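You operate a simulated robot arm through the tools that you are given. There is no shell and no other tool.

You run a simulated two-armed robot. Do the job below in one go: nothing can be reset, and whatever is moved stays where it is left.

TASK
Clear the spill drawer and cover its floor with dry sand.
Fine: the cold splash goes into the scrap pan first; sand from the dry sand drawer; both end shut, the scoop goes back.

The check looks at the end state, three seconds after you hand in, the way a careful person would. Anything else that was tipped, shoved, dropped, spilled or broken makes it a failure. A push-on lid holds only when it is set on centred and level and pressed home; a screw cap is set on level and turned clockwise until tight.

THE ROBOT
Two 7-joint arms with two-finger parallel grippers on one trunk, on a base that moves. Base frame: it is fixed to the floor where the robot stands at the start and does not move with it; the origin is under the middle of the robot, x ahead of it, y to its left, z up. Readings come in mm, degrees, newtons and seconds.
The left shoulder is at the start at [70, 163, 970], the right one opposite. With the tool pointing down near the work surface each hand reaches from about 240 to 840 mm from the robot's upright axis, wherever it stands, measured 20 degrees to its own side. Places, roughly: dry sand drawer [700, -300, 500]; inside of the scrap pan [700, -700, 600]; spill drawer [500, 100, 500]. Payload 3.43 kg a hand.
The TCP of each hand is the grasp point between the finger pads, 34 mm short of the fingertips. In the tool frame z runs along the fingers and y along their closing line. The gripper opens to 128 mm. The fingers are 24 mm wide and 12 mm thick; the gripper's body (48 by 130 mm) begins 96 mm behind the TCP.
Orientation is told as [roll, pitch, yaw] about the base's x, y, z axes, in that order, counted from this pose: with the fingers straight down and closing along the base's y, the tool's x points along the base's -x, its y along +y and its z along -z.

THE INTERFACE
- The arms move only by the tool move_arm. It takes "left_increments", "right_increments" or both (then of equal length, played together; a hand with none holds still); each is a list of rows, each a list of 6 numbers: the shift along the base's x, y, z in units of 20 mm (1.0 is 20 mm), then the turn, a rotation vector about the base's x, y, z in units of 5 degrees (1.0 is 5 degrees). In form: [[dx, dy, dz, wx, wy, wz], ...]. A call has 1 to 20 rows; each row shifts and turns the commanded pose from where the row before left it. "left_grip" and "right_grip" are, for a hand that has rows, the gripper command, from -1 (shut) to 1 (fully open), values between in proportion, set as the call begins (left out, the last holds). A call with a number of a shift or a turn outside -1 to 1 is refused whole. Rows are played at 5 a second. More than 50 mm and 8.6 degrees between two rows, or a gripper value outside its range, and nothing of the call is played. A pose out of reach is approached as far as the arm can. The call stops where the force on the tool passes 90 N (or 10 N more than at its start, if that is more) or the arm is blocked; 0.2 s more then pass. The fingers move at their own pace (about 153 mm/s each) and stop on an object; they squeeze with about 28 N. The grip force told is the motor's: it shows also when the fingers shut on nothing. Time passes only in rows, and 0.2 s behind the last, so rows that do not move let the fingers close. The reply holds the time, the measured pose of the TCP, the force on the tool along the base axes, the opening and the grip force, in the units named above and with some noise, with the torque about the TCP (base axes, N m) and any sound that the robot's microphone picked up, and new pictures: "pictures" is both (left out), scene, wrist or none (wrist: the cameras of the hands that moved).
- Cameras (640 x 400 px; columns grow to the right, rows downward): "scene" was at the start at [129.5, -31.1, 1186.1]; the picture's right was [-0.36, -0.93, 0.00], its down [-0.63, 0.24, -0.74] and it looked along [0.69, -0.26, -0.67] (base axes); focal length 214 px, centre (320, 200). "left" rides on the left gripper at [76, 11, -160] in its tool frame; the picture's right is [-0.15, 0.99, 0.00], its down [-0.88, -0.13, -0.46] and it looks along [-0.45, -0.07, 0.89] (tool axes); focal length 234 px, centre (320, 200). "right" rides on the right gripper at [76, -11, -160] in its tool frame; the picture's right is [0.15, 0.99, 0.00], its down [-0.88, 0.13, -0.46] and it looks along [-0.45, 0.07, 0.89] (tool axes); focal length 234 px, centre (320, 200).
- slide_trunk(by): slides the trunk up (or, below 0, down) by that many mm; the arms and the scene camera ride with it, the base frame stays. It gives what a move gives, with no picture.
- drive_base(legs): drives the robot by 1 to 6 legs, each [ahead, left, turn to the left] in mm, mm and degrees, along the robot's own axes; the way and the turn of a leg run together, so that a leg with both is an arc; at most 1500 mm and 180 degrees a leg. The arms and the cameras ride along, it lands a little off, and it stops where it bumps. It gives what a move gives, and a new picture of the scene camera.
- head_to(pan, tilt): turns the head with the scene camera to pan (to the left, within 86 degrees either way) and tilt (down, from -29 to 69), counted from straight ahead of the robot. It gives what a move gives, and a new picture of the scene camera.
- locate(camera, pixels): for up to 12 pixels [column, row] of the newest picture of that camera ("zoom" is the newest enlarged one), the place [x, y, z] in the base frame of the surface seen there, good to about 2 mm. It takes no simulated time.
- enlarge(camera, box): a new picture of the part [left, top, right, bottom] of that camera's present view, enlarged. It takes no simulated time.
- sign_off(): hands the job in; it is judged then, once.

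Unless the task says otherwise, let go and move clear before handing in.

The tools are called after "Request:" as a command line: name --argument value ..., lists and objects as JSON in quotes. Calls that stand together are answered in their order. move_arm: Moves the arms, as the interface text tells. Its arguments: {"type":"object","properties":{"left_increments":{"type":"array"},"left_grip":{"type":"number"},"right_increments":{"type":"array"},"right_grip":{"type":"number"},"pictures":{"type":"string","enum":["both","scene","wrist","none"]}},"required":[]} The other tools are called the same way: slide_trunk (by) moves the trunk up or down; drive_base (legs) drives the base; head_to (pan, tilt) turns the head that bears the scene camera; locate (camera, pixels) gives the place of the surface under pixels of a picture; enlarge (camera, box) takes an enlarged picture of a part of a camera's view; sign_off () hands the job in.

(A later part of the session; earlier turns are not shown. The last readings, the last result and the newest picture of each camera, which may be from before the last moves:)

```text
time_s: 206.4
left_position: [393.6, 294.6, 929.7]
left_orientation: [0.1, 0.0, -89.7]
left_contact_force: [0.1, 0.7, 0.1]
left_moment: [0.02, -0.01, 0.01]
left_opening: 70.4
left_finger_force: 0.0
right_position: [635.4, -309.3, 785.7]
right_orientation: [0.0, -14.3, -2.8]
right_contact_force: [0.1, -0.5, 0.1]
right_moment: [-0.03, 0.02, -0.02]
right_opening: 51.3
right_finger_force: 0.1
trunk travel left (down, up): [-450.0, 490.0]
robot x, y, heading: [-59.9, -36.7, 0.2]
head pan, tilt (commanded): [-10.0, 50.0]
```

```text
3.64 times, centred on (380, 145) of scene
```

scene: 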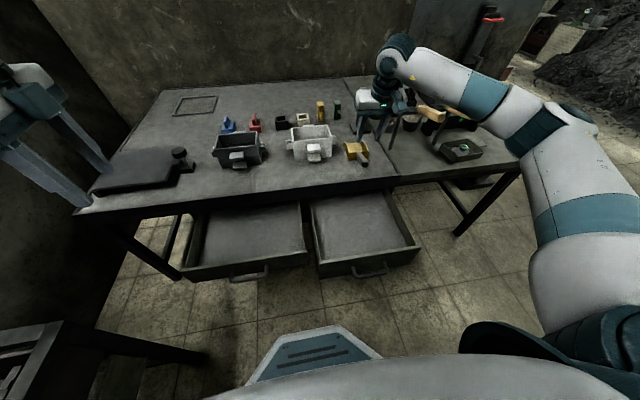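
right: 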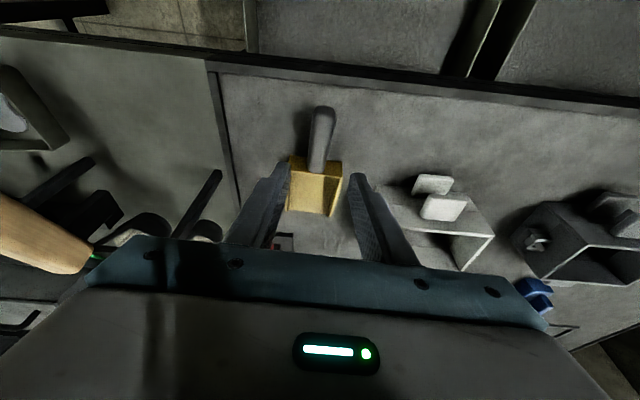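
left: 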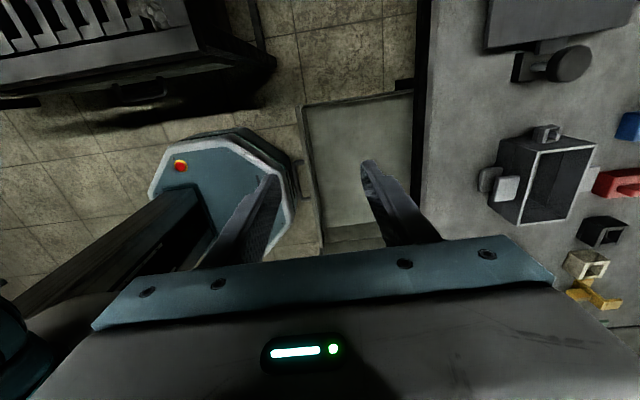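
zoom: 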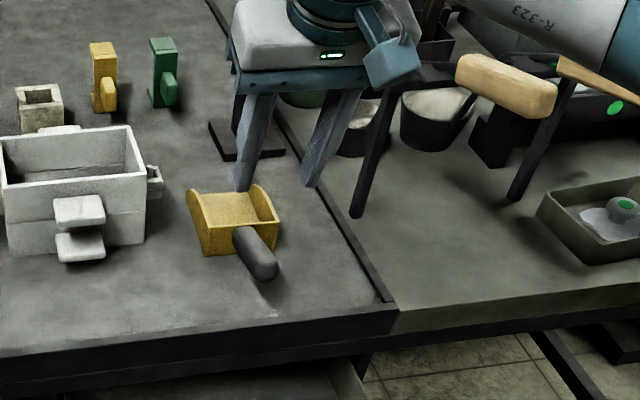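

The scoop is back where it was, with its handle toward me. Next I'll withdraw the right hand up and back with fingers shut, and bring the left hand round to its straight pose with fingers shut, ready to push the drawers closed.

Request:
move_arm --left_increments '[[0, -0.47, 0, 0, 0, 1], [0, -0.47, 0, 0, 0, 1], [0, -0.47, 0, 0, 0, 1], [0, -0.47, 0, 0, 0, 1], [0, -0.47, 0, 0, 0, 1], [0, -0.47, 0, 0, 0, 1], [0, -0.47, 0, 0, 0, 1], [0, -0.47, 0, 0, 0, 1], [0, -0.47, 0, 0, 0, 1], [0, -0.47, 0, 0, 0, 1], [0, -0.47, 0, 0, 0, 1], [0, -0.47, 0, 0, 0, 1], [0, -0.47, 0, 0, 0, 1], [0, -0.47, 0, 0, 0, 1], [0, -0.47, 0, 0, 0, 1], [0, -0.47, 0, 0, 0, 1], [0, -0.47, 0, 0, 0, 1], [0, -0.47, 0, 0, 0, 0.9]]' --right_increments '[[0, 0, 0.8, 0, 0, 0], [0, 0, 0.8, 0, 0, 0], [0, 0, 0.8, 0, 0, 0.3], [-0.8, 0, 0.5, 0, 0, 0.26], [-0.8, 0, 0.3, 0, 0, 0], [-0.8, 0, 0, 0, 0, 0], [-0.8, 0, 0, 0, 0, 0], [-0.8, 0, 0, 0, 0, 0], [-0.8, 0.2, 0, 0, 0, 0], [-0.8, 0.2, 0, 0, 0, 0], [-0.8, 0.2, 0, 0, 0, 0], [-0.8, 0.3, 0, 0, 0, 0], [-0.8, 0.3, 0, 0, 0, 0], [-0.5, 0.3, 0, 0, 0, 0], [0, 0.3, 0, 0, 0, 0], [0, 0.3, 0, 0, 0, 0], [0, 0, 0, 0, 0, 0], [0, 0, 0, 0, 0, 0]]' --left_grip -1 --right_grip -1

```text
time_s: 210.2
left_position: [393.7, 125.0, 931.7]
left_orientation: [0.0, 0.0, -0.1]
left_contact_force: [-0.2, 0.4, -0.8]
left_moment: [0.03, -0.04, 0.02]
left_opening: 0.0
left_finger_force: 28.2
right_position: [466.2, -269.2, 850.3]
right_orientation: [0.1, -14.3, 0.0]
right_contact_force: [-0.2, 0.8, -0.5]
right_moment: [0.0, -0.02, 0.01]
right_opening: 0.0
right_finger_force: 28.1
trunk travel left (down, up): [-450.0, 490.0]
robot x, y, heading: [-56.3, -37.1, 0.5]
head pan, tilt (commanded): [-10.0, 50.0]
```

scene: 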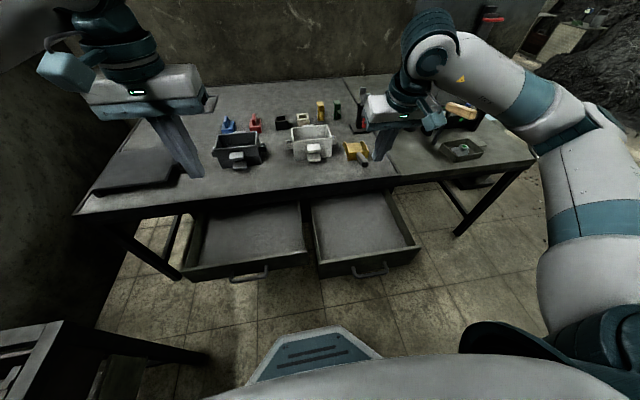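
right: 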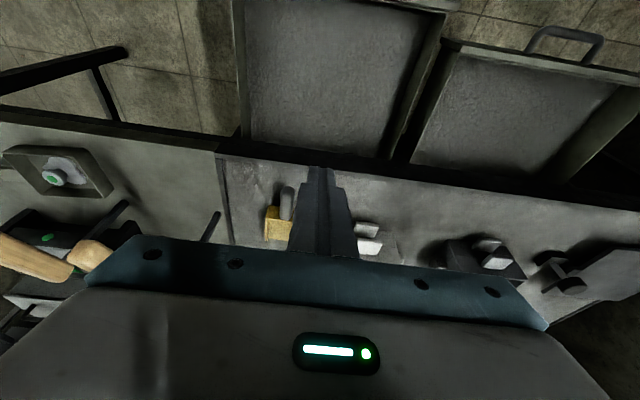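
left: 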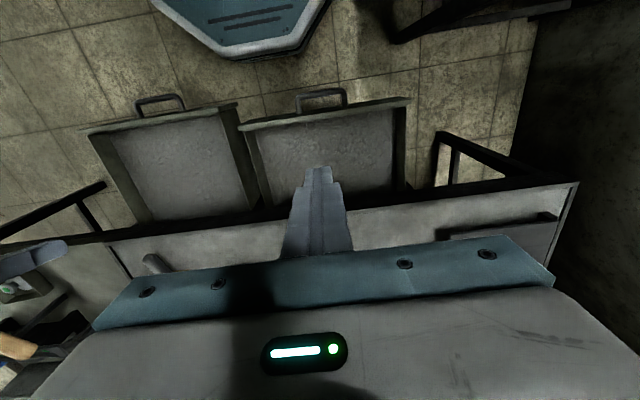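

Both drawers show an unbroken sand surface. I'll back the base up 120 mm for room in front of the handles.

Request:
drive_base --legs '[[-120, 0, 0]]'

Request:
locate --camera "scene" --pixels '[[250, 245], [365, 240], [300, 235], [345, 205]]'

```text
time_s: 211.4
left_position: [272.5, 123.4, 932.0]
left_orientation: [0.0, 0.0, -0.1]
left_contact_force: [-0.2, 0.3, -0.1]
left_moment: [-0.01, -0.03, 0.01]
left_opening: 0.2
left_finger_force: 27.4
right_position: [345.7, -268.9, 851.8]
right_orientation: [0.1, -14.3, 0.0]
right_contact_force: [-1.0, 0.7, -0.5]
right_moment: [-0.02, -0.05, 0.0]
right_opening: 0.2
right_finger_force: 28.3
trunk travel left (down, up): [-450.0, 490.0]
robot x, y, heading: [-177.0, -33.9, 0.3]
head pan, tilt (commanded): [-10.0, 50.0]
```

scene: 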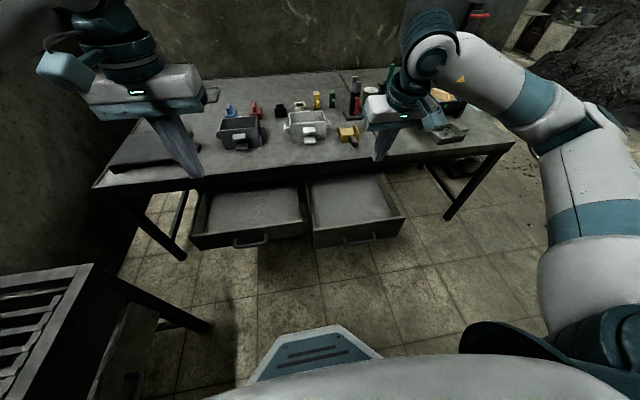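

```text
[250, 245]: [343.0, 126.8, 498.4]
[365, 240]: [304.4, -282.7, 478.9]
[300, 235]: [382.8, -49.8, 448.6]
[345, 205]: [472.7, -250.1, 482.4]
```

The sand drawer's bar is at x≈304, z 479 and the spill drawer's handle at x≈343, z 498. I'll lower the right hand in front of the sand drawer's bar with its fingers shut.

Request:
move_arm --right_increments '[[-0.84, 0, -0.5, 0, 0, 0], [-0.84, 0, -0.5, 0, 0, 0], [-0.84, 0, -1, 0, 0, 0], [-0.84, 0, -1, 0, 0, 0], [-0.84, 0, -1, 0, 0, 0], [0, 0, -1, 0, 0, 0], [0, 0, -1, 0, 0, 0], [0, 0, -1, 0, 0, 0], [0, 0, -1, 0, 0, 0], [0, 0, -1, 0, 0, 0], [0, 0, -1, 0, 0, 0], [0, 0, -1, 0, 0, 0], [0, 0, -1, 0, 0, 0], [0, 0, -1, 0, 0, 0], [0, 0, -1, 0, 0, 0], [0, 0, -1, 0, 0, 0], [0, 0, -1, 0, 0, 0], [0, 0, -1, 0, 0, 0], [0, 0, -1, 0, 0, 0]]'

```text
time_s: 215.4
left_position: [273.4, 123.4, 931.0]
left_orientation: [0.0, 0.0, -0.1]
left_contact_force: [0.6, -1.1, 0.0]
left_moment: [-0.01, 0.02, -0.04]
left_opening: 0.0
left_finger_force: 28.0
right_position: [261.5, -268.1, 492.2]
right_orientation: [0.2, -14.4, 0.0]
right_contact_force: [0.4, -0.3, 0.7]
right_moment: [0.03, -0.01, 0.0]
right_opening: 0.0
right_finger_force: 28.7
trunk travel left (down, up): [-450.0, 490.0]
robot x, y, heading: [-178.9, -39.8, 0.4]
head pan, tilt (commanded): [-10.0, 50.0]
```

scene: 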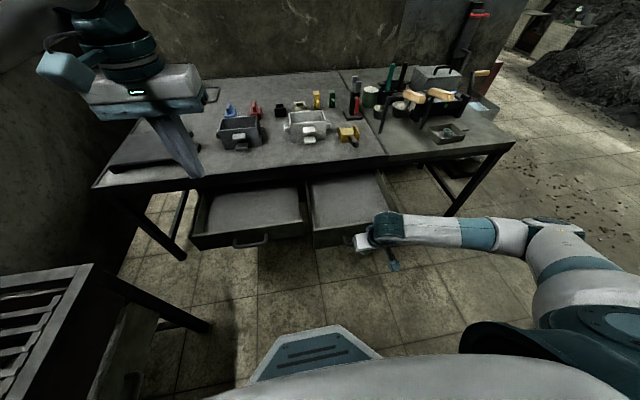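
right: 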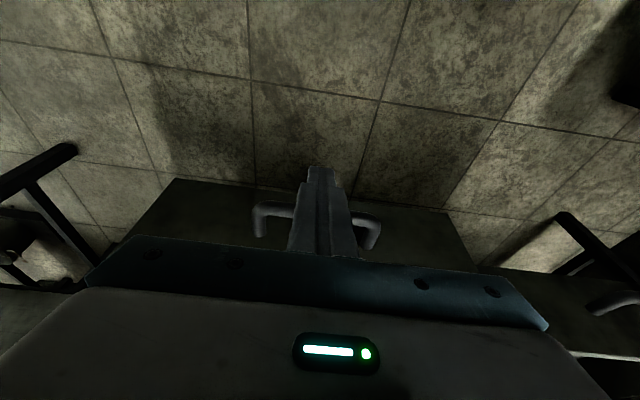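

The shut fingers are centred on the bar. I'll push the drawer in steadily along +x.

Request:
move_arm --right_increments '[[0.3, 0, 0, 0, 0, 0], [0.4, 0, 0, 0, 0, 0], [0.4, 0, 0, 0, 0, 0], [0.5, 0, 0, 0, 0, 0], [0.6, 0, 0, 0, 0, 0], [0.6, 0, 0, 0, 0, 0], [0.6, 0, 0, 0, 0, 0], [0.6, 0, 0, 0, 0, 0], [0.6, 0, 0, 0, 0, 0], [0.6, 0, 0, 0, 0, 0], [0.6, 0, 0, 0, 0, 0], [0.6, 0, 0, 0, 0, 0], [0.6, 0, 0, 0, 0, 0], [0.6, 0, 0, 0, 0, 0], [0.6, 0, 0, 0, 0, 0], [0.6, 0, 0, 0, 0, 0], [0.6, 0, 0, 0, 0, 0], [0.6, 0, 0, 0, 0, 0], [0.5, 0, 0, 0, 0, 0], [0.4, 0, 0, 0, 0, 0]]'

```text
time_s: 219.6
left_position: [274.5, 123.5, 929.5]
left_orientation: [0.0, 0.0, -0.1]
left_contact_force: [-0.3, 0.0, -1.1]
left_moment: [0.0, -0.05, -0.02]
left_opening: 0.0
left_finger_force: 28.1
right_position: [479.1, -267.2, 492.2]
right_orientation: [0.1, -14.3, 0.0]
right_contact_force: [0.1, 0.5, -0.2]
right_moment: [-0.01, -0.03, 0.01]
right_opening: 0.0
right_finger_force: 27.9
trunk travel left (down, up): [-450.0, 490.0]
robot x, y, heading: [-179.7, -39.6, 0.2]
head pan, tilt (commanded): [-10.0, 50.0]
```

scene: 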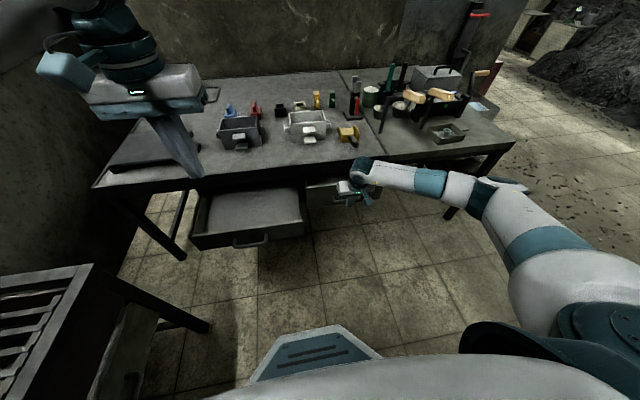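
right: 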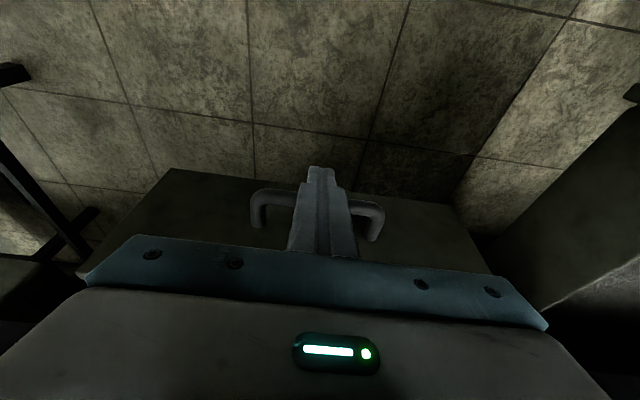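

Request:
move_arm --right_increments '[[0.4, 0, 0, 0, 0, 0], [0.4, 0, 0, 0, 0, 0], [0.4, 0, 0, 0, 0, 0], [0.4, 0, 0, 0, 0, 0], [0.3, 0, 0, 0, 0, 0], [0.2, 0, 0, 0, 0, 0], [0.1, 0, 0, 0, 0, 0]]' --pictures "scene"

Request:
enlarge --camera "scene" --box '[290, 140, 400, 230]'

```text
time_s: 221.2
left_position: [273.5, 123.5, 931.0]
left_orientation: [-0.1, -0.1, -0.1]
left_contact_force: [0.2, 0.7, 0.3]
left_moment: [0.01, -0.01, -0.01]
left_opening: 0.0
left_finger_force: 27.9
right_position: [523.8, -268.6, 491.0]
right_orientation: [0.1, -14.3, -0.1]
right_contact_force: [-0.3, 0.2, -0.6]
right_moment: [0.0, 0.02, 0.01]
right_opening: 0.0
right_finger_force: 28.1
trunk travel left (down, up): [-450.0, 490.0]
robot x, y, heading: [-180.6, -40.7, 0.4]
head pan, tilt (commanded): [-10.0, 50.0]
```

scene: 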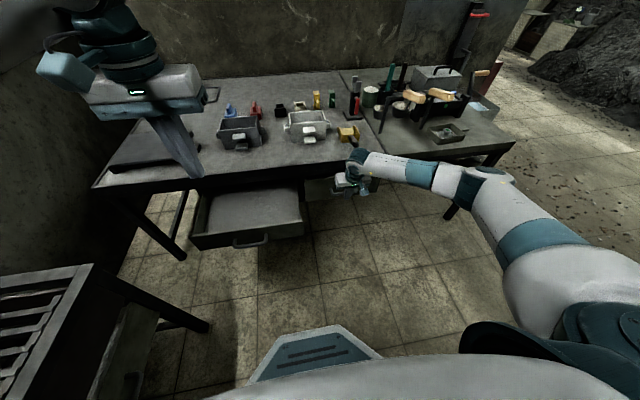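

```text
4.44 times, centred on (345, 185) of scene
```

zoom: 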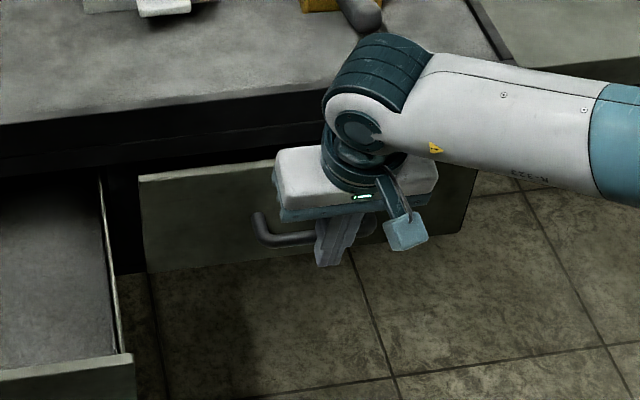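

Request:
locate --camera "zoom" --pixels '[[200, 210], [160, 230], [455, 200], [180, 180], [200, 165], [230, 240], [100, 130]]'

Request:
move_arm --right_increments '[[0.15, 0, 0, 0, 0, 0], [0.15, 0, 0, 0, 0, 0], [0.1, 0, 0, 0, 0, 0], [0.1, 0, 0, 0, 0, 0]]' --pictures "none"

```text
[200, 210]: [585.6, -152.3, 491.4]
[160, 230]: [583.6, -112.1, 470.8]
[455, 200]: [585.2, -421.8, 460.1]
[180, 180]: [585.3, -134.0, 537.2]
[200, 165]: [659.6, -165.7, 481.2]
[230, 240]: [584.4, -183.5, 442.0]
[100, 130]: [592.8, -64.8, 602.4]
```

```text
time_s: 222.2
left_position: [273.5, 124.2, 931.0]
left_orientation: [0.0, 0.0, -0.1]
left_contact_force: [0.1, 0.4, -0.4]
left_moment: [-0.01, 0.01, 0.0]
left_opening: 0.0
left_finger_force: 28.5
right_position: [530.9, -268.1, 489.4]
right_orientation: [0.2, -14.2, 0.0]
right_contact_force: [-11.2, 1.1, 1.9]
right_moment: [0.03, 0.2, 0.03]
right_opening: 0.0
right_finger_force: 27.8
trunk travel left (down, up): [-450.0, 490.0]
robot x, y, heading: [-179.4, -35.0, 0.6]
head pan, tilt (commanded): [-10.0, 50.0]
```

The resistance rose to 11 N at x≈531, which should be the closed stop. I'll nudge once more and measure the panel.

Request:
move_arm --right_increments '[[0.15, 0, 0, 0, 0, 0], [0, 0, 0, 0, 0, 0]]' --pictures "scene"

Request:
enlarge --camera "scene" --box '[290, 140, 400, 230]'

Request:
locate --camera "zoom" --pixels '[[200, 210], [160, 230], [455, 200], [180, 180], [230, 240], [465, 210], [100, 130], [250, 180]]'

```text
time_s: 222.8
left_position: [271.8, 125.0, 930.7]
left_orientation: [-0.1, -0.1, -0.2]
left_contact_force: [0.6, -0.2, 0.3]
left_moment: [-0.01, 0.02, 0.01]
left_opening: 0.2
left_finger_force: 27.5
right_position: [533.1, -269.1, 489.5]
right_orientation: [-0.1, -14.1, 0.0]
right_contact_force: [-37.8, 4.8, 1.1]
right_moment: [-0.18, 0.59, 0.0]
right_opening: 0.0
right_finger_force: 27.6
trunk travel left (down, up): [-450.0, 490.0]
robot x, y, heading: [-179.1, -35.5, 0.2]
head pan, tilt (commanded): [-10.0, 50.0]
```

scene: 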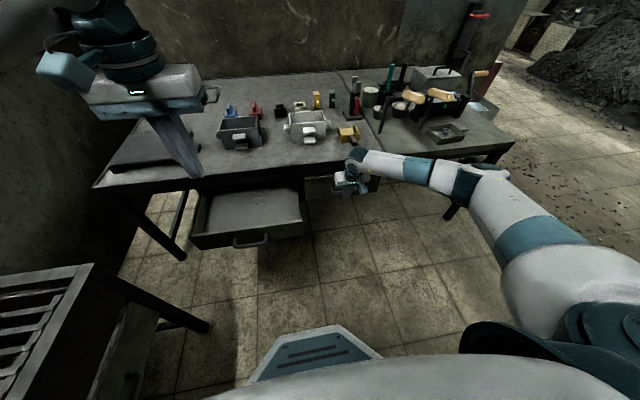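

```text
4.44 times, centred on (345, 185) of scene
```

zoom: 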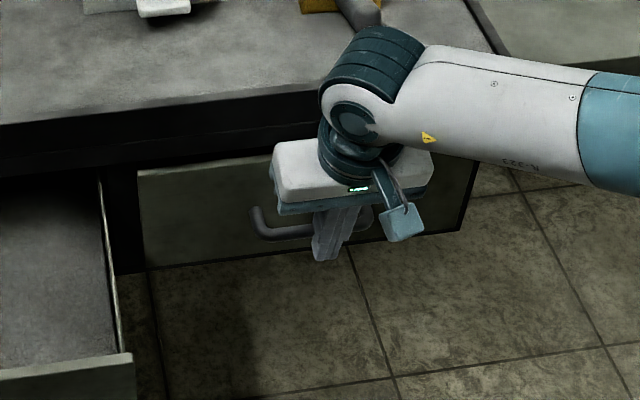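

```text
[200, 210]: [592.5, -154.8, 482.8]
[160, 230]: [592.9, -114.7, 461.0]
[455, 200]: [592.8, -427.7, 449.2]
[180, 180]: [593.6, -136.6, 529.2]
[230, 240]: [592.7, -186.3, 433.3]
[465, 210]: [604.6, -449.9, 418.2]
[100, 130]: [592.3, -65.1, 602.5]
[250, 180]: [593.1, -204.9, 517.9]
```

The sand drawer's panel is at x≈592.7, flush as at the start. I'll back off the bar and raise the right hand.

Request:
move_arm --right_increments '[[-0.3, 0, 0, 0, 0, 0], [-0.6, 0, 0, 0, 0, 0], [-0.8, 0, 0, 0, 0, 0], [-0.8, 0, 0.2, 0, 0, 0], [-0.5, 0, 0.6, 0, 0, 0], [0, 0, 1, 0, 0, 0], [0, 0, 1, 0, 0, 0], [0, 0, 1, 0, 0, 0], [0, 0, 1, 0, 0, 0], [0, 0, 1, 0, 0, 0], [0, 0, 1, 0, 0, 0], [0, 0, 1, 0, 0, 0], [0, 0, 1, 0, 0, 0], [0, 0, 1, 0, 0, 0], [0, 0, 1, 0, 0, 0], [0, 0, 1, 0, 0, 0], [0, 0, 1, 0, 0, 0], [0, -0.3, 1, 0, 0, 0], [0, -0.3, 1, 0, 0, 0]]' --pictures "scene"

Request:
enlarge --camera "scene" --box '[180, 160, 420, 290]'

```text
time_s: 226.8
left_position: [274.0, 123.4, 931.5]
left_orientation: [-0.1, 0.0, -0.1]
left_contact_force: [0.2, 0.3, 0.4]
left_moment: [-0.01, -0.03, 0.02]
left_opening: 0.2
left_finger_force: 27.6
right_position: [476.9, -283.5, 785.2]
right_orientation: [0.1, -14.3, 0.0]
right_contact_force: [-1.2, 0.3, 0.5]
right_moment: [0.01, 0.01, -0.01]
right_opening: 0.0
right_finger_force: 27.7
trunk travel left (down, up): [-450.0, 490.0]
robot x, y, heading: [-179.1, -36.7, 0.0]
head pan, tilt (commanded): [-10.0, 50.0]
```

scene: 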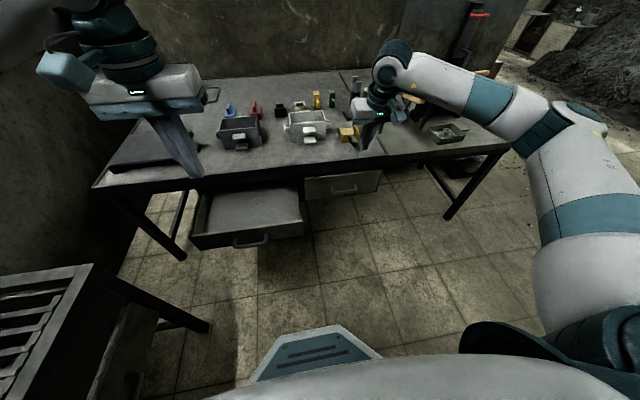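

```text
2.67 times, centred on (300, 225) of scene
```

zoom: 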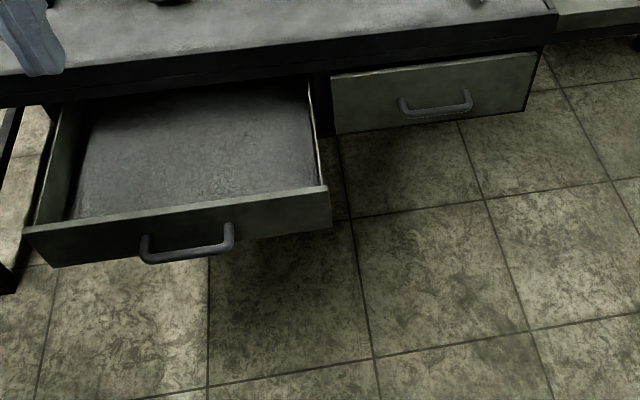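

The floor below is clean and the sand drawer is shut. Now the left hand: I'll tilt it the same way and lower it in front of the spill drawer's bar (x≈343, z≈498, y≈125).

Request:
move_arm --left_increments '[[0.2, 0.05, -1, 0, -0.95, 0], [0.2, 0.05, -1, 0, -0.95, 0], [0.2, 0, -1, 0, -0.96, 0], [0.2, 0, -1, 0, 0, 0], [0.2, 0, -1, 0, 0, 0], [0, 0, -1, 0, 0, 0], [0, 0, -1, 0, 0, 0], [0, 0, -1, 0, 0, 0], [0, 0, -1, 0, 0, 0], [0, 0, -1, 0, 0, 0], [0, 0, -1, 0, 0, 0], [0, 0, -1, 0, 0, 0], [0, 0, -1, 0, 0, 0], [0, 0, -1, 0, 0, 0], [0, 0, -1, 0, 0, 0], [0, 0, -1, 0, 0, 0], [0, 0, -1, 0, 0, 0], [0, 0, -1, 0, 0, 0], [0, 0, -1, 0, 0, 0], [0, 0, -1, 0, 0, 0]]'

```text
time_s: 231.2
left_position: [358.1, 134.2, 599.3]
left_orientation: [2.3, -23.1, -0.3]
left_contact_force: [0.2, 0.3, 0.1]
left_moment: [0.0, 0.0, 0.0]
left_opening: 0.0
left_finger_force: 27.7
right_position: [474.2, -299.7, 786.6]
right_orientation: [1.0, -14.6, -1.0]
right_contact_force: [-0.1, 0.0, -0.5]
right_moment: [0.05, -0.02, 0.01]
right_opening: 0.0
right_finger_force: 27.2
trunk travel left (down, up): [-450.0, 490.0]
robot x, y, heading: [-169.2, -36.0, -0.6]
head pan, tilt (commanded): [-10.0, 50.0]
stopped in row 20 (left hand): the arm was blocked; the commanded pose is now the measured one
```

scene: 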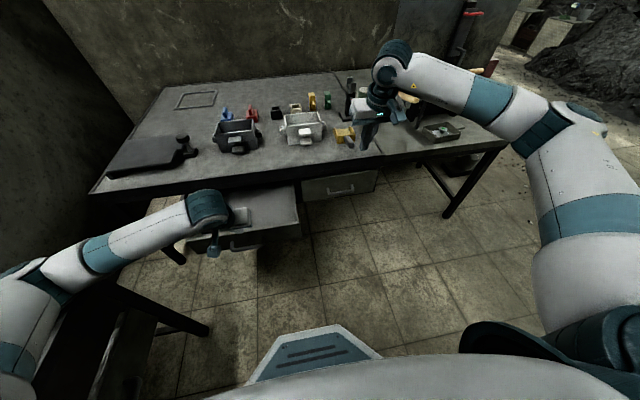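
left: 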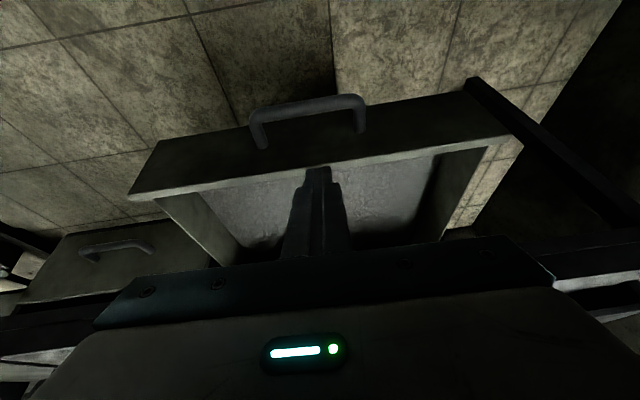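

The left arm was blocked in the last row and the base shifted slightly, so its elbow probably met something on the left. I'll stop and look left before moving anything.

Request:
head_to --pan 60 --tilt 45

```text
time_s: 232.6
left_position: [358.3, 133.8, 601.2]
left_orientation: [2.1, -23.1, -0.3]
left_contact_force: [-0.2, -0.5, -0.4]
left_moment: [0.0, 0.0, 0.0]
left_opening: 0.0
left_finger_force: 27.4
right_position: [474.5, -297.7, 787.9]
right_orientation: [1.1, -14.8, -0.9]
right_contact_force: [0.5, 0.4, -0.9]
right_moment: [0.02, 0.03, 0.02]
right_opening: 0.0
right_finger_force: 28.0
trunk travel left (down, up): [-450.0, 490.0]
robot x, y, heading: [-170.0, -35.0, -0.4]
head pan, tilt (commanded): [60.0, 45.0]
```

scene: 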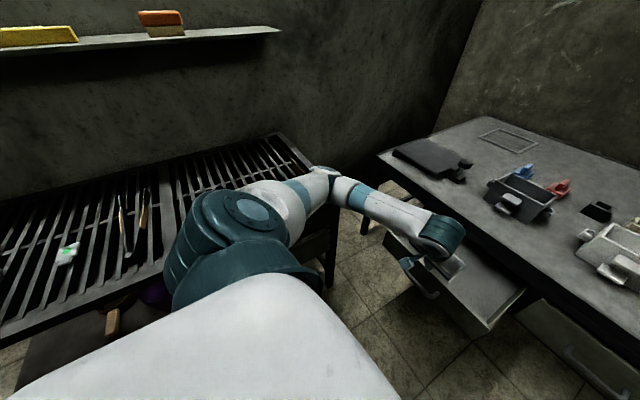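

Request:
enlarge --camera "scene" --box '[0, 120, 400, 340]'

Request:
locate --camera "scene" --pixels '[[315, 172], [325, 185], [300, 200], [340, 190], [305, 160], [275, 135], [120, 190], [145, 200], [145, 245], [70, 252], [110, 320], [150, 295]]'

```text
1.60 times, centred on (200, 230) of scene
```

zoom: 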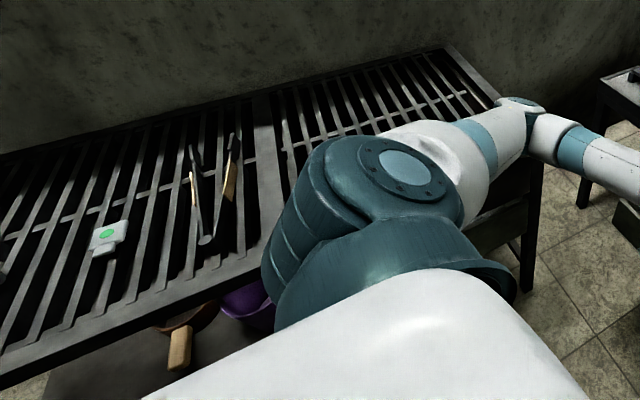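

```text
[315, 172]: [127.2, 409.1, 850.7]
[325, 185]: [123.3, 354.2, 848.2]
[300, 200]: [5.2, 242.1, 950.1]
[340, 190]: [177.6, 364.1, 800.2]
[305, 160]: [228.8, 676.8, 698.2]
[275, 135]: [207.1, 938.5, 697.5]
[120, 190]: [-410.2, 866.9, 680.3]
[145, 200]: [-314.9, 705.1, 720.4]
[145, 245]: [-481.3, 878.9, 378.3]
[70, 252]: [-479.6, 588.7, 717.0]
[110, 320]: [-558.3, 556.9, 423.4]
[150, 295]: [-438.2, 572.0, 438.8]
```

The left elbow (top at [127, 409, 850]) came down on the grid table's corner (top z≈698). I'll raise the left hand straight up to take the elbow off it, then check that nothing there was disturbed.

Request:
move_arm --left_increments '[[0, 0, 0.5, 0, 0, 0], [0, 0, 0.8, 0, 0, 0], [0, 0, 1, 0, 0, 0], [0, 0, 1, 0, 0, 0], [0, 0, 1, 0, 0, 0], [0, 0, 1, 0, 0, 0], [0, 0, 1, 0, 0, 0], [0, 0, 1, 0, 0, 0], [0, 0, 1, 0, 0, 0], [0, 0, 1, 0, 0, 0], [0, 0, 1, 0, 0, 0], [0, 0, 1, 0, 0, 0], [0, 0, 1, 0, 0, 0], [0, 0, 1, 0, 0, 0]]' --pictures "scene"

Request:
head_to --pan 80 --tilt 45

```text
time_s: 235.6
left_position: [357.3, 137.5, 855.1]
left_orientation: [1.1, -21.8, 0.0]
left_contact_force: [0.3, 0.2, -0.5]
left_moment: [0.04, 0.0, 0.02]
left_opening: 0.0
left_finger_force: 28.1
right_position: [480.4, -287.5, 785.4]
right_orientation: [0.1, -14.2, -0.7]
right_contact_force: [0.1, 0.1, -0.7]
right_moment: [0.0, 0.0, 0.0]
right_opening: 0.2
right_finger_force: 28.0
trunk travel left (down, up): [-450.0, 490.0]
robot x, y, heading: [-175.6, -32.7, -0.6]
head pan, tilt (commanded): [60.0, 45.0]
```

scene: 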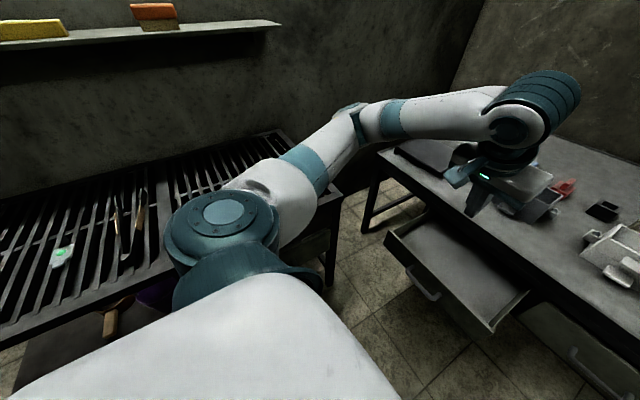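

```text
time_s: 236.5
left_position: [356.5, 137.9, 853.2]
left_orientation: [1.1, -21.8, -0.1]
left_contact_force: [0.4, 0.3, -0.9]
left_moment: [0.0, 0.02, 0.02]
left_opening: 0.3
left_finger_force: 27.9
right_position: [478.8, -286.5, 784.0]
right_orientation: [0.1, -14.3, -0.7]
right_contact_force: [-0.5, 0.1, -0.7]
right_moment: [0.0, -0.01, 0.0]
right_opening: 0.2
right_finger_force: 27.5
trunk travel left (down, up): [-450.0, 490.0]
robot x, y, heading: [-174.1, -33.1, -0.3]
head pan, tilt (commanded): [80.0, 45.0]
```

scene: 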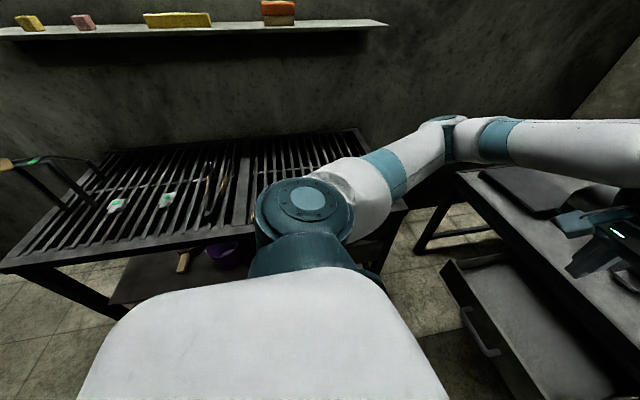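

Request:
enlarge --camera "scene" --box '[0, 110, 420, 330]'

Request:
locate --camera "scene" --pixels '[[252, 205], [250, 200], [200, 240], [100, 255], [10, 268], [355, 130], [400, 205], [205, 190], [225, 175], [165, 200], [115, 205], [185, 262]]'

```text
1.52 times, centred on (210, 220) of scene
```

zoom: 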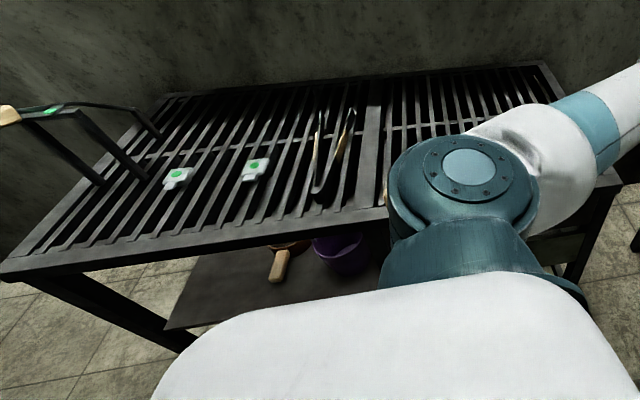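

```text
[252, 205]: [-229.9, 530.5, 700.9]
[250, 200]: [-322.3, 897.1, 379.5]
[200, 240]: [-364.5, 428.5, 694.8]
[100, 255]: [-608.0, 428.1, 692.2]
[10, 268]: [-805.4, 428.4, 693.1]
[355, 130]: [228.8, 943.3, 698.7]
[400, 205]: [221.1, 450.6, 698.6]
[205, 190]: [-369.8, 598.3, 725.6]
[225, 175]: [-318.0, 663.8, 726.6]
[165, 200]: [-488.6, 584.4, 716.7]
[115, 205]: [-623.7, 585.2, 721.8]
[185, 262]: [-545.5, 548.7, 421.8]
```

Request:
enlarge --camera "scene" --box '[220, 160, 300, 250]'

Request:
head_to --pan 86 --tilt 60

```text
4.44 times, centred on (260, 205) of scene
```

zoom: 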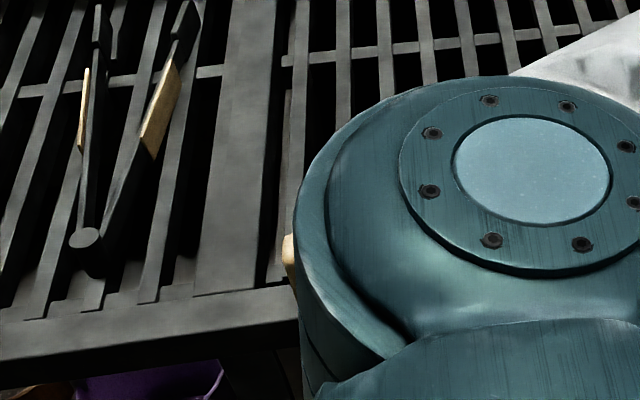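

```text
time_s: 237.2
left_position: [357.3, 137.6, 853.2]
left_orientation: [1.0, -21.7, 0.0]
left_contact_force: [0.2, 0.0, 0.2]
left_moment: [-0.01, -0.02, 0.0]
left_opening: 0.1
left_finger_force: 28.3
right_position: [480.3, -287.6, 785.1]
right_orientation: [0.1, -14.2, -0.6]
right_contact_force: [-0.2, 0.1, -0.2]
right_moment: [-0.02, 0.0, 0.02]
right_opening: 0.1
right_finger_force: 28.4
trunk travel left (down, up): [-450.0, 490.0]
robot x, y, heading: [-172.4, -33.3, -0.2]
head pan, tilt (commanded): [85.9, 60.0]
```

scene: 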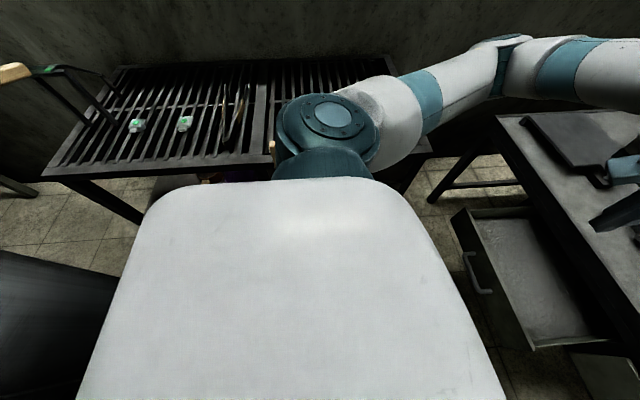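

Request:
enlarge --camera "scene" --box '[240, 120, 300, 180]'

Request:
locate --camera "scene" --pixels '[[271, 147], [270, 144], [272, 150], [257, 160], [225, 165], [265, 90]]'

```text
6.67 times, centred on (270, 150) of scene
```

zoom: 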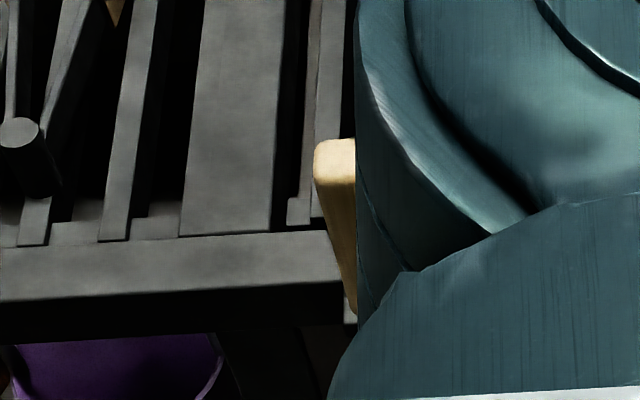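

```text
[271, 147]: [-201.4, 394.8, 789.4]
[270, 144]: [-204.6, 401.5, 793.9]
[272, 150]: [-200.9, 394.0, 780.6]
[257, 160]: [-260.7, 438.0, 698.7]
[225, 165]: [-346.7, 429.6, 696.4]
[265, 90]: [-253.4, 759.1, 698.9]
```

The hanging wooden handle is still in place at [-201, 395, 790], and the table edge is unchanged at y≈428–438. I'll use the right arm for the spill drawer instead, since its elbow is free; first the left hand goes up and out of the way.

Request:
move_arm --left_increments '[[0, 0.3, 1, 0, 0.44, 0], [0, 0.3, 1, 0, 0.44, 0], [0, 0.3, 1, 0, 0.44, 0], [0, 0.3, 1, 0, 0.44, 0], [0, 0.3, 1, 0, 0.44, 0], [0, 0.3, 1, 0, 0.44, 0], [0, 0.3, 1, 0, 0.44, 0], [0, 0.3, 1, 0, 0.44, 0], [0, 0.3, 0.5, 0, 0.44, 0], [0, 0.3, 0, 0, 0.4, 0]]' --pictures "none"

Request:
drive_base --legs '[[45, 0, 0.4]]'

Request:
head_to --pan 10 --tilt 50

```text
time_s: 239.4
left_position: [355.7, 198.8, 1025.0]
left_orientation: [1.1, 0.0, 0.1]
left_contact_force: [0.1, 0.4, 0.9]
left_moment: [0.03, 0.0, 0.01]
left_opening: 0.0
left_finger_force: 28.0
right_position: [480.2, -287.0, 785.5]
right_orientation: [0.0, -14.3, -0.7]
right_contact_force: [0.1, 1.0, -1.2]
right_moment: [0.02, 0.0, 0.0]
right_opening: 0.1
right_finger_force: 28.1
trunk travel left (down, up): [-450.0, 490.0]
robot x, y, heading: [-173.2, -36.1, -0.4]
head pan, tilt (commanded): [85.9, 60.0]
```

```text
time_s: 240.3
left_position: [398.6, 202.6, 1023.8]
left_orientation: [1.1, 0.1, 0.3]
left_contact_force: [0.6, 0.5, -0.4]
left_moment: [0.0, 0.1, -0.02]
left_opening: 0.0
left_finger_force: 27.4
right_position: [526.0, -282.2, 784.3]
right_orientation: [0.1, -14.3, -0.3]
right_contact_force: [0.0, -0.2, 0.9]
right_moment: [-0.02, 0.01, 0.03]
right_opening: 0.0
right_finger_force: 27.9
trunk travel left (down, up): [-450.0, 490.0]
robot x, y, heading: [-129.0, -36.3, 0.1]
head pan, tilt (commanded): [85.9, 60.0]
```

scene: 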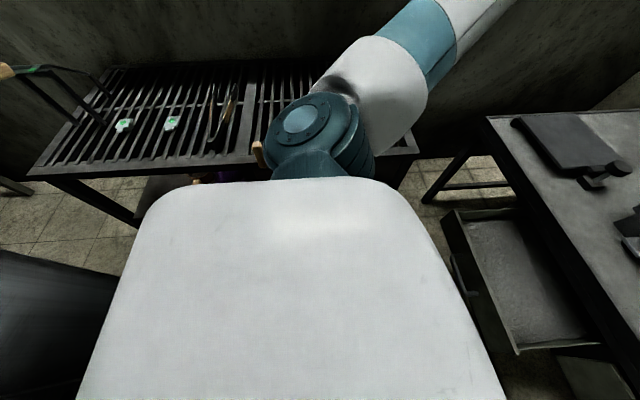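

```text
time_s: 241.8
left_position: [396.7, 202.5, 1024.5]
left_orientation: [1.1, 0.0, 0.4]
left_contact_force: [0.4, 0.1, -0.2]
left_moment: [-0.01, -0.01, 0.0]
left_opening: 0.0
left_finger_force: 27.7
right_position: [524.9, -282.5, 784.6]
right_orientation: [0.2, -14.3, -0.3]
right_contact_force: [0.2, 0.3, 0.8]
right_moment: [0.02, 0.01, 0.01]
right_opening: 0.0
right_finger_force: 28.2
trunk travel left (down, up): [-450.0, 490.0]
robot x, y, heading: [-130.2, -30.1, -0.2]
head pan, tilt (commanded): [10.0, 50.0]
```

scene: 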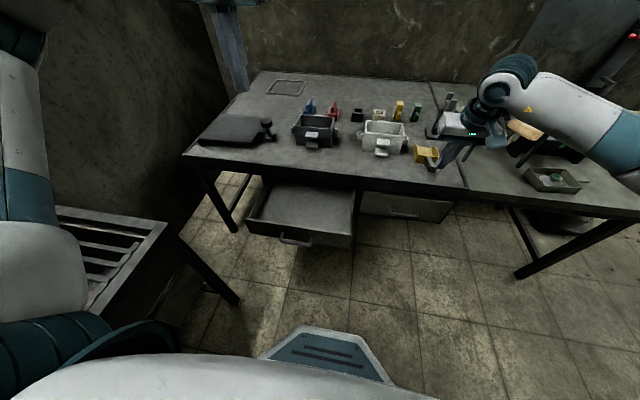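

Now I'll bring the right hand back, down and across in front of the spill drawer, staying low under the left hand.

Request:
move_arm --right_increments '[[-0.9, 0.3, -0.5, 0, 0, 0], [-0.9, 0.6, -0.7, 0, 0, 0], [-0.9, 0.6, -0.7, 0, 0, 0], [-0.9, 0.6, -0.7, 0, 0, 0], [-0.9, 0.6, -0.7, 0, 0, 0], [-0.9, 0.6, -0.7, 0, 0, 0], [-0.9, 0.6, -0.7, 0, 0, 0], [-0.9, 0.6, -0.7, 0, 0, 0], [-0.9, 0.6, -0.7, 0, 0, 0], [-0.9, 0.6, -0.7, 0, 0, 0], [-0.9, 0.6, -0.7, 0, 0, 0], [-0.9, 0.6, -0.7, 0, 0, 0], [0, 1, -0.3, 0, 0, 0], [0, 1, -0.3, 0, 0, 0], [0, 1, -0.3, 0, 0, 0], [0, 1, -0.3, 0, 0, 0], [0, 1, -0.3, 0, 0, 0], [0, 1, 0, 0, 0, 0], [0, 1, 0, 0, 0, 0], [0, 1, 0, 0, 0, 0]]'

```text
time_s: 246.0
left_position: [396.4, 202.8, 1024.7]
left_orientation: [1.0, 0.0, 0.4]
left_contact_force: [-0.2, 0.2, 0.3]
left_moment: [-0.06, -0.02, 0.02]
left_opening: 0.2
left_finger_force: 28.2
right_position: [307.9, 14.3, 589.3]
right_orientation: [0.0, -14.3, -0.3]
right_contact_force: [0.1, -0.5, -0.2]
right_moment: [-0.04, 0.02, -0.04]
right_opening: 0.0
right_finger_force: 27.5
trunk travel left (down, up): [-450.0, 490.0]
robot x, y, heading: [-132.0, -33.1, 0.1]
head pan, tilt (commanded): [10.0, 50.0]
```

scene: 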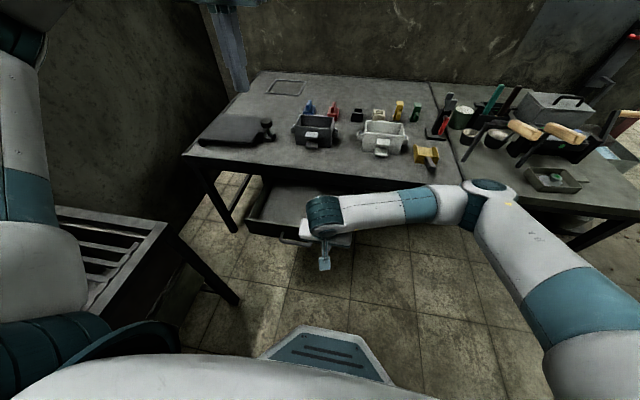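
right: 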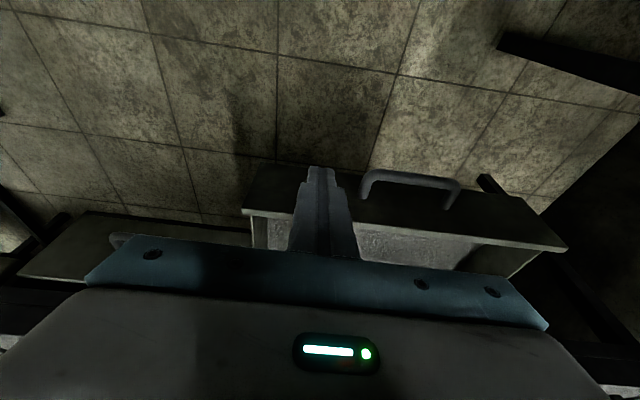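

Request:
locate --camera "right" --pixels '[[365, 190], [385, 176], [410, 178], [440, 183], [455, 195], [370, 195], [450, 206], [300, 200], [480, 220]]'

```text
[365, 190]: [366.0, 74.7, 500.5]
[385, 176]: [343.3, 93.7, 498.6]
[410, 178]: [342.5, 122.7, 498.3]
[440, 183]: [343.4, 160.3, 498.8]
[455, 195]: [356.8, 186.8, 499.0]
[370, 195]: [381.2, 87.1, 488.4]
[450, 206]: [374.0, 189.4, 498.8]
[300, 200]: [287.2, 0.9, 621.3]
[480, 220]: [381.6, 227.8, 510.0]
```

The bar runs y 75–187 at x≈343, z≈492–499. I'll move to y≈112 and lower in front of it.

Request:
move_arm --right_increments '[[-0.2, 1, 0, 0, 0, 0], [-0.2, 1, 0, 0, 0, 0], [0, 1, 0, 0, 0, 0], [0, 1, 0, 0, 0, 0], [0, 0.9, 0, 0, 0, 0], [0, 0, -1, 0, 0, 0], [0, 0, -1, 0, 0, 0], [0, 0, -1, 0, 0, 0], [0, 0, -1, 0, 0, 0]]'

```text
time_s: 248.0
left_position: [397.7, 201.8, 1024.3]
left_orientation: [1.0, 0.0, 0.4]
left_contact_force: [-0.3, 0.0, -0.1]
left_moment: [0.01, 0.0, -0.01]
left_opening: 0.1
left_finger_force: 28.4
right_position: [301.2, 112.3, 511.2]
right_orientation: [0.1, -14.2, -0.3]
right_contact_force: [0.8, -0.1, -0.1]
right_moment: [-0.02, 0.02, 0.0]
right_opening: 0.2
right_finger_force: 28.6
trunk travel left (down, up): [-450.0, 490.0]
robot x, y, heading: [-127.7, -36.6, 0.3]
head pan, tilt (commanded): [10.0, 50.0]
```

scene: 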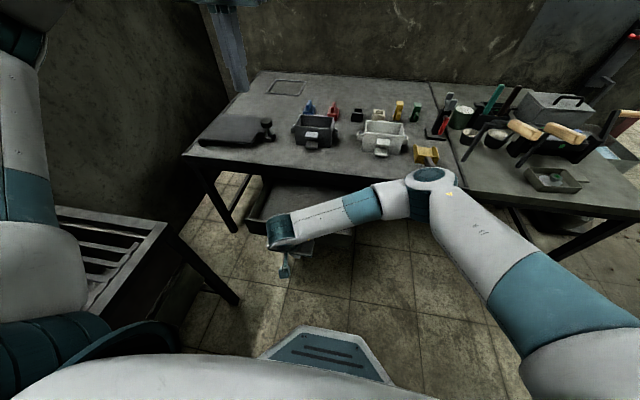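
right: 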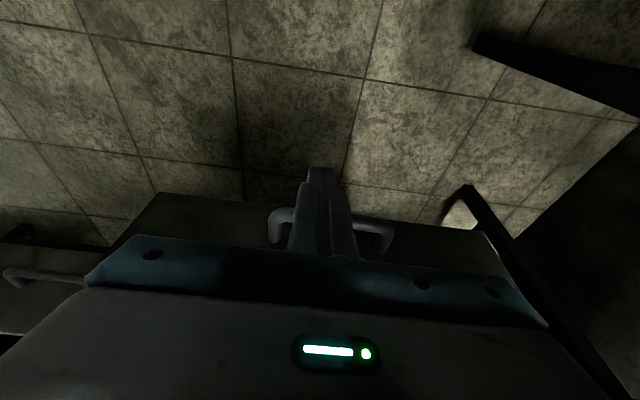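

Request:
locate --camera "scene" --pixels '[[430, 178], [450, 185], [415, 200], [390, 205], [350, 210], [410, 175], [440, 200]]'

```text
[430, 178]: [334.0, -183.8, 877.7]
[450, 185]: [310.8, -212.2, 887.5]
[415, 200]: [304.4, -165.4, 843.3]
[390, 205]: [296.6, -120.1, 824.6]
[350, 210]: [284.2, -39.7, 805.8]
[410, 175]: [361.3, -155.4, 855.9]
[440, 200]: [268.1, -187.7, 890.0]
```

The elbow (around [320, -180, 820]) has clear room ahead. I'll push the spill drawer in steadily.

Request:
move_arm --right_increments '[[0.3, 0, 0, 0, 0, 0], [0.4, 0, 0, 0, 0, 0], [0.4, 0, 0, 0, 0, 0], [0.5, 0, 0, 0, 0, 0], [0.6, 0, 0, 0, 0, 0], [0.6, 0, 0, 0, 0, 0], [0.6, 0, 0, 0, 0, 0], [0.6, 0, 0, 0, 0, 0], [0.6, 0, 0, 0, 0, 0], [0.6, 0, 0, 0, 0, 0], [0.6, 0, 0, 0, 0, 0], [0.6, 0, 0, 0, 0, 0], [0.6, 0, 0, 0, 0, 0], [0.6, 0, 0, 0, 0, 0]]'

Request:
enlarge --camera "scene" --box '[230, 90, 470, 260]'

```text
time_s: 251.0
left_position: [398.6, 202.5, 1024.3]
left_orientation: [1.1, 0.0, 0.4]
left_contact_force: [0.6, -0.5, 0.3]
left_moment: [-0.03, 0.0, 0.0]
left_opening: 0.2
left_finger_force: 27.8
right_position: [454.1, 115.1, 510.2]
right_orientation: [0.1, -14.3, -0.4]
right_contact_force: [-0.6, 0.7, -0.7]
right_moment: [0.03, 0.0, 0.02]
right_opening: 0.1
right_finger_force: 28.0
trunk travel left (down, up): [-450.0, 490.0]
robot x, y, heading: [-129.0, -32.7, 0.0]
head pan, tilt (commanded): [10.0, 50.0]
```

scene: 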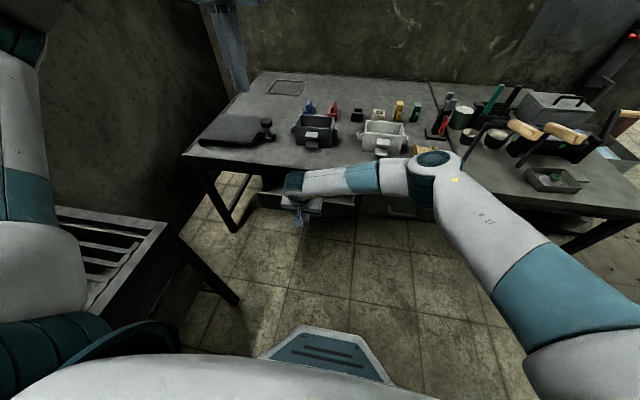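
right: 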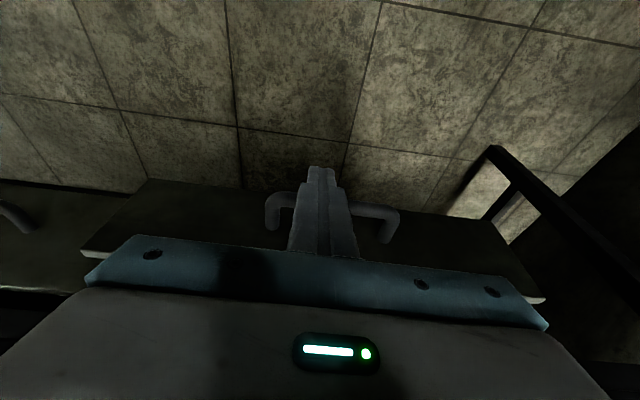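

```text
2.35 times, centred on (350, 175) of scene
```

zoom: 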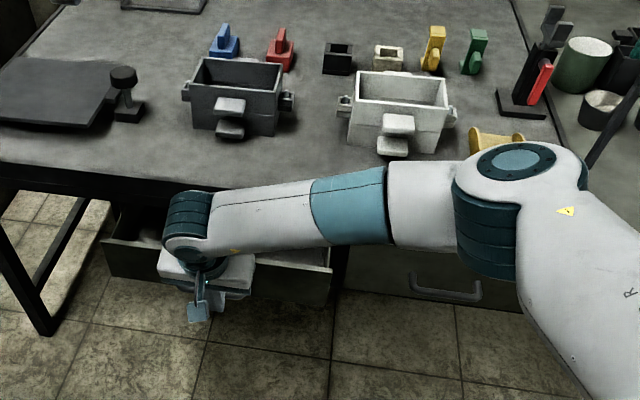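

Request:
locate --camera "scene" --pixels '[[435, 155], [420, 165], [425, 195], [400, 180], [360, 180], [455, 165], [300, 180], [340, 215]]'

```text
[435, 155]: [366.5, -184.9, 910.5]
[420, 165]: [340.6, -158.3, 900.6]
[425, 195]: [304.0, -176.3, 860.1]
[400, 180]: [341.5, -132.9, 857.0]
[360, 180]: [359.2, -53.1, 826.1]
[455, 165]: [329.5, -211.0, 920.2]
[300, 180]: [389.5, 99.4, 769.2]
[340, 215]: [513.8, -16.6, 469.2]
```

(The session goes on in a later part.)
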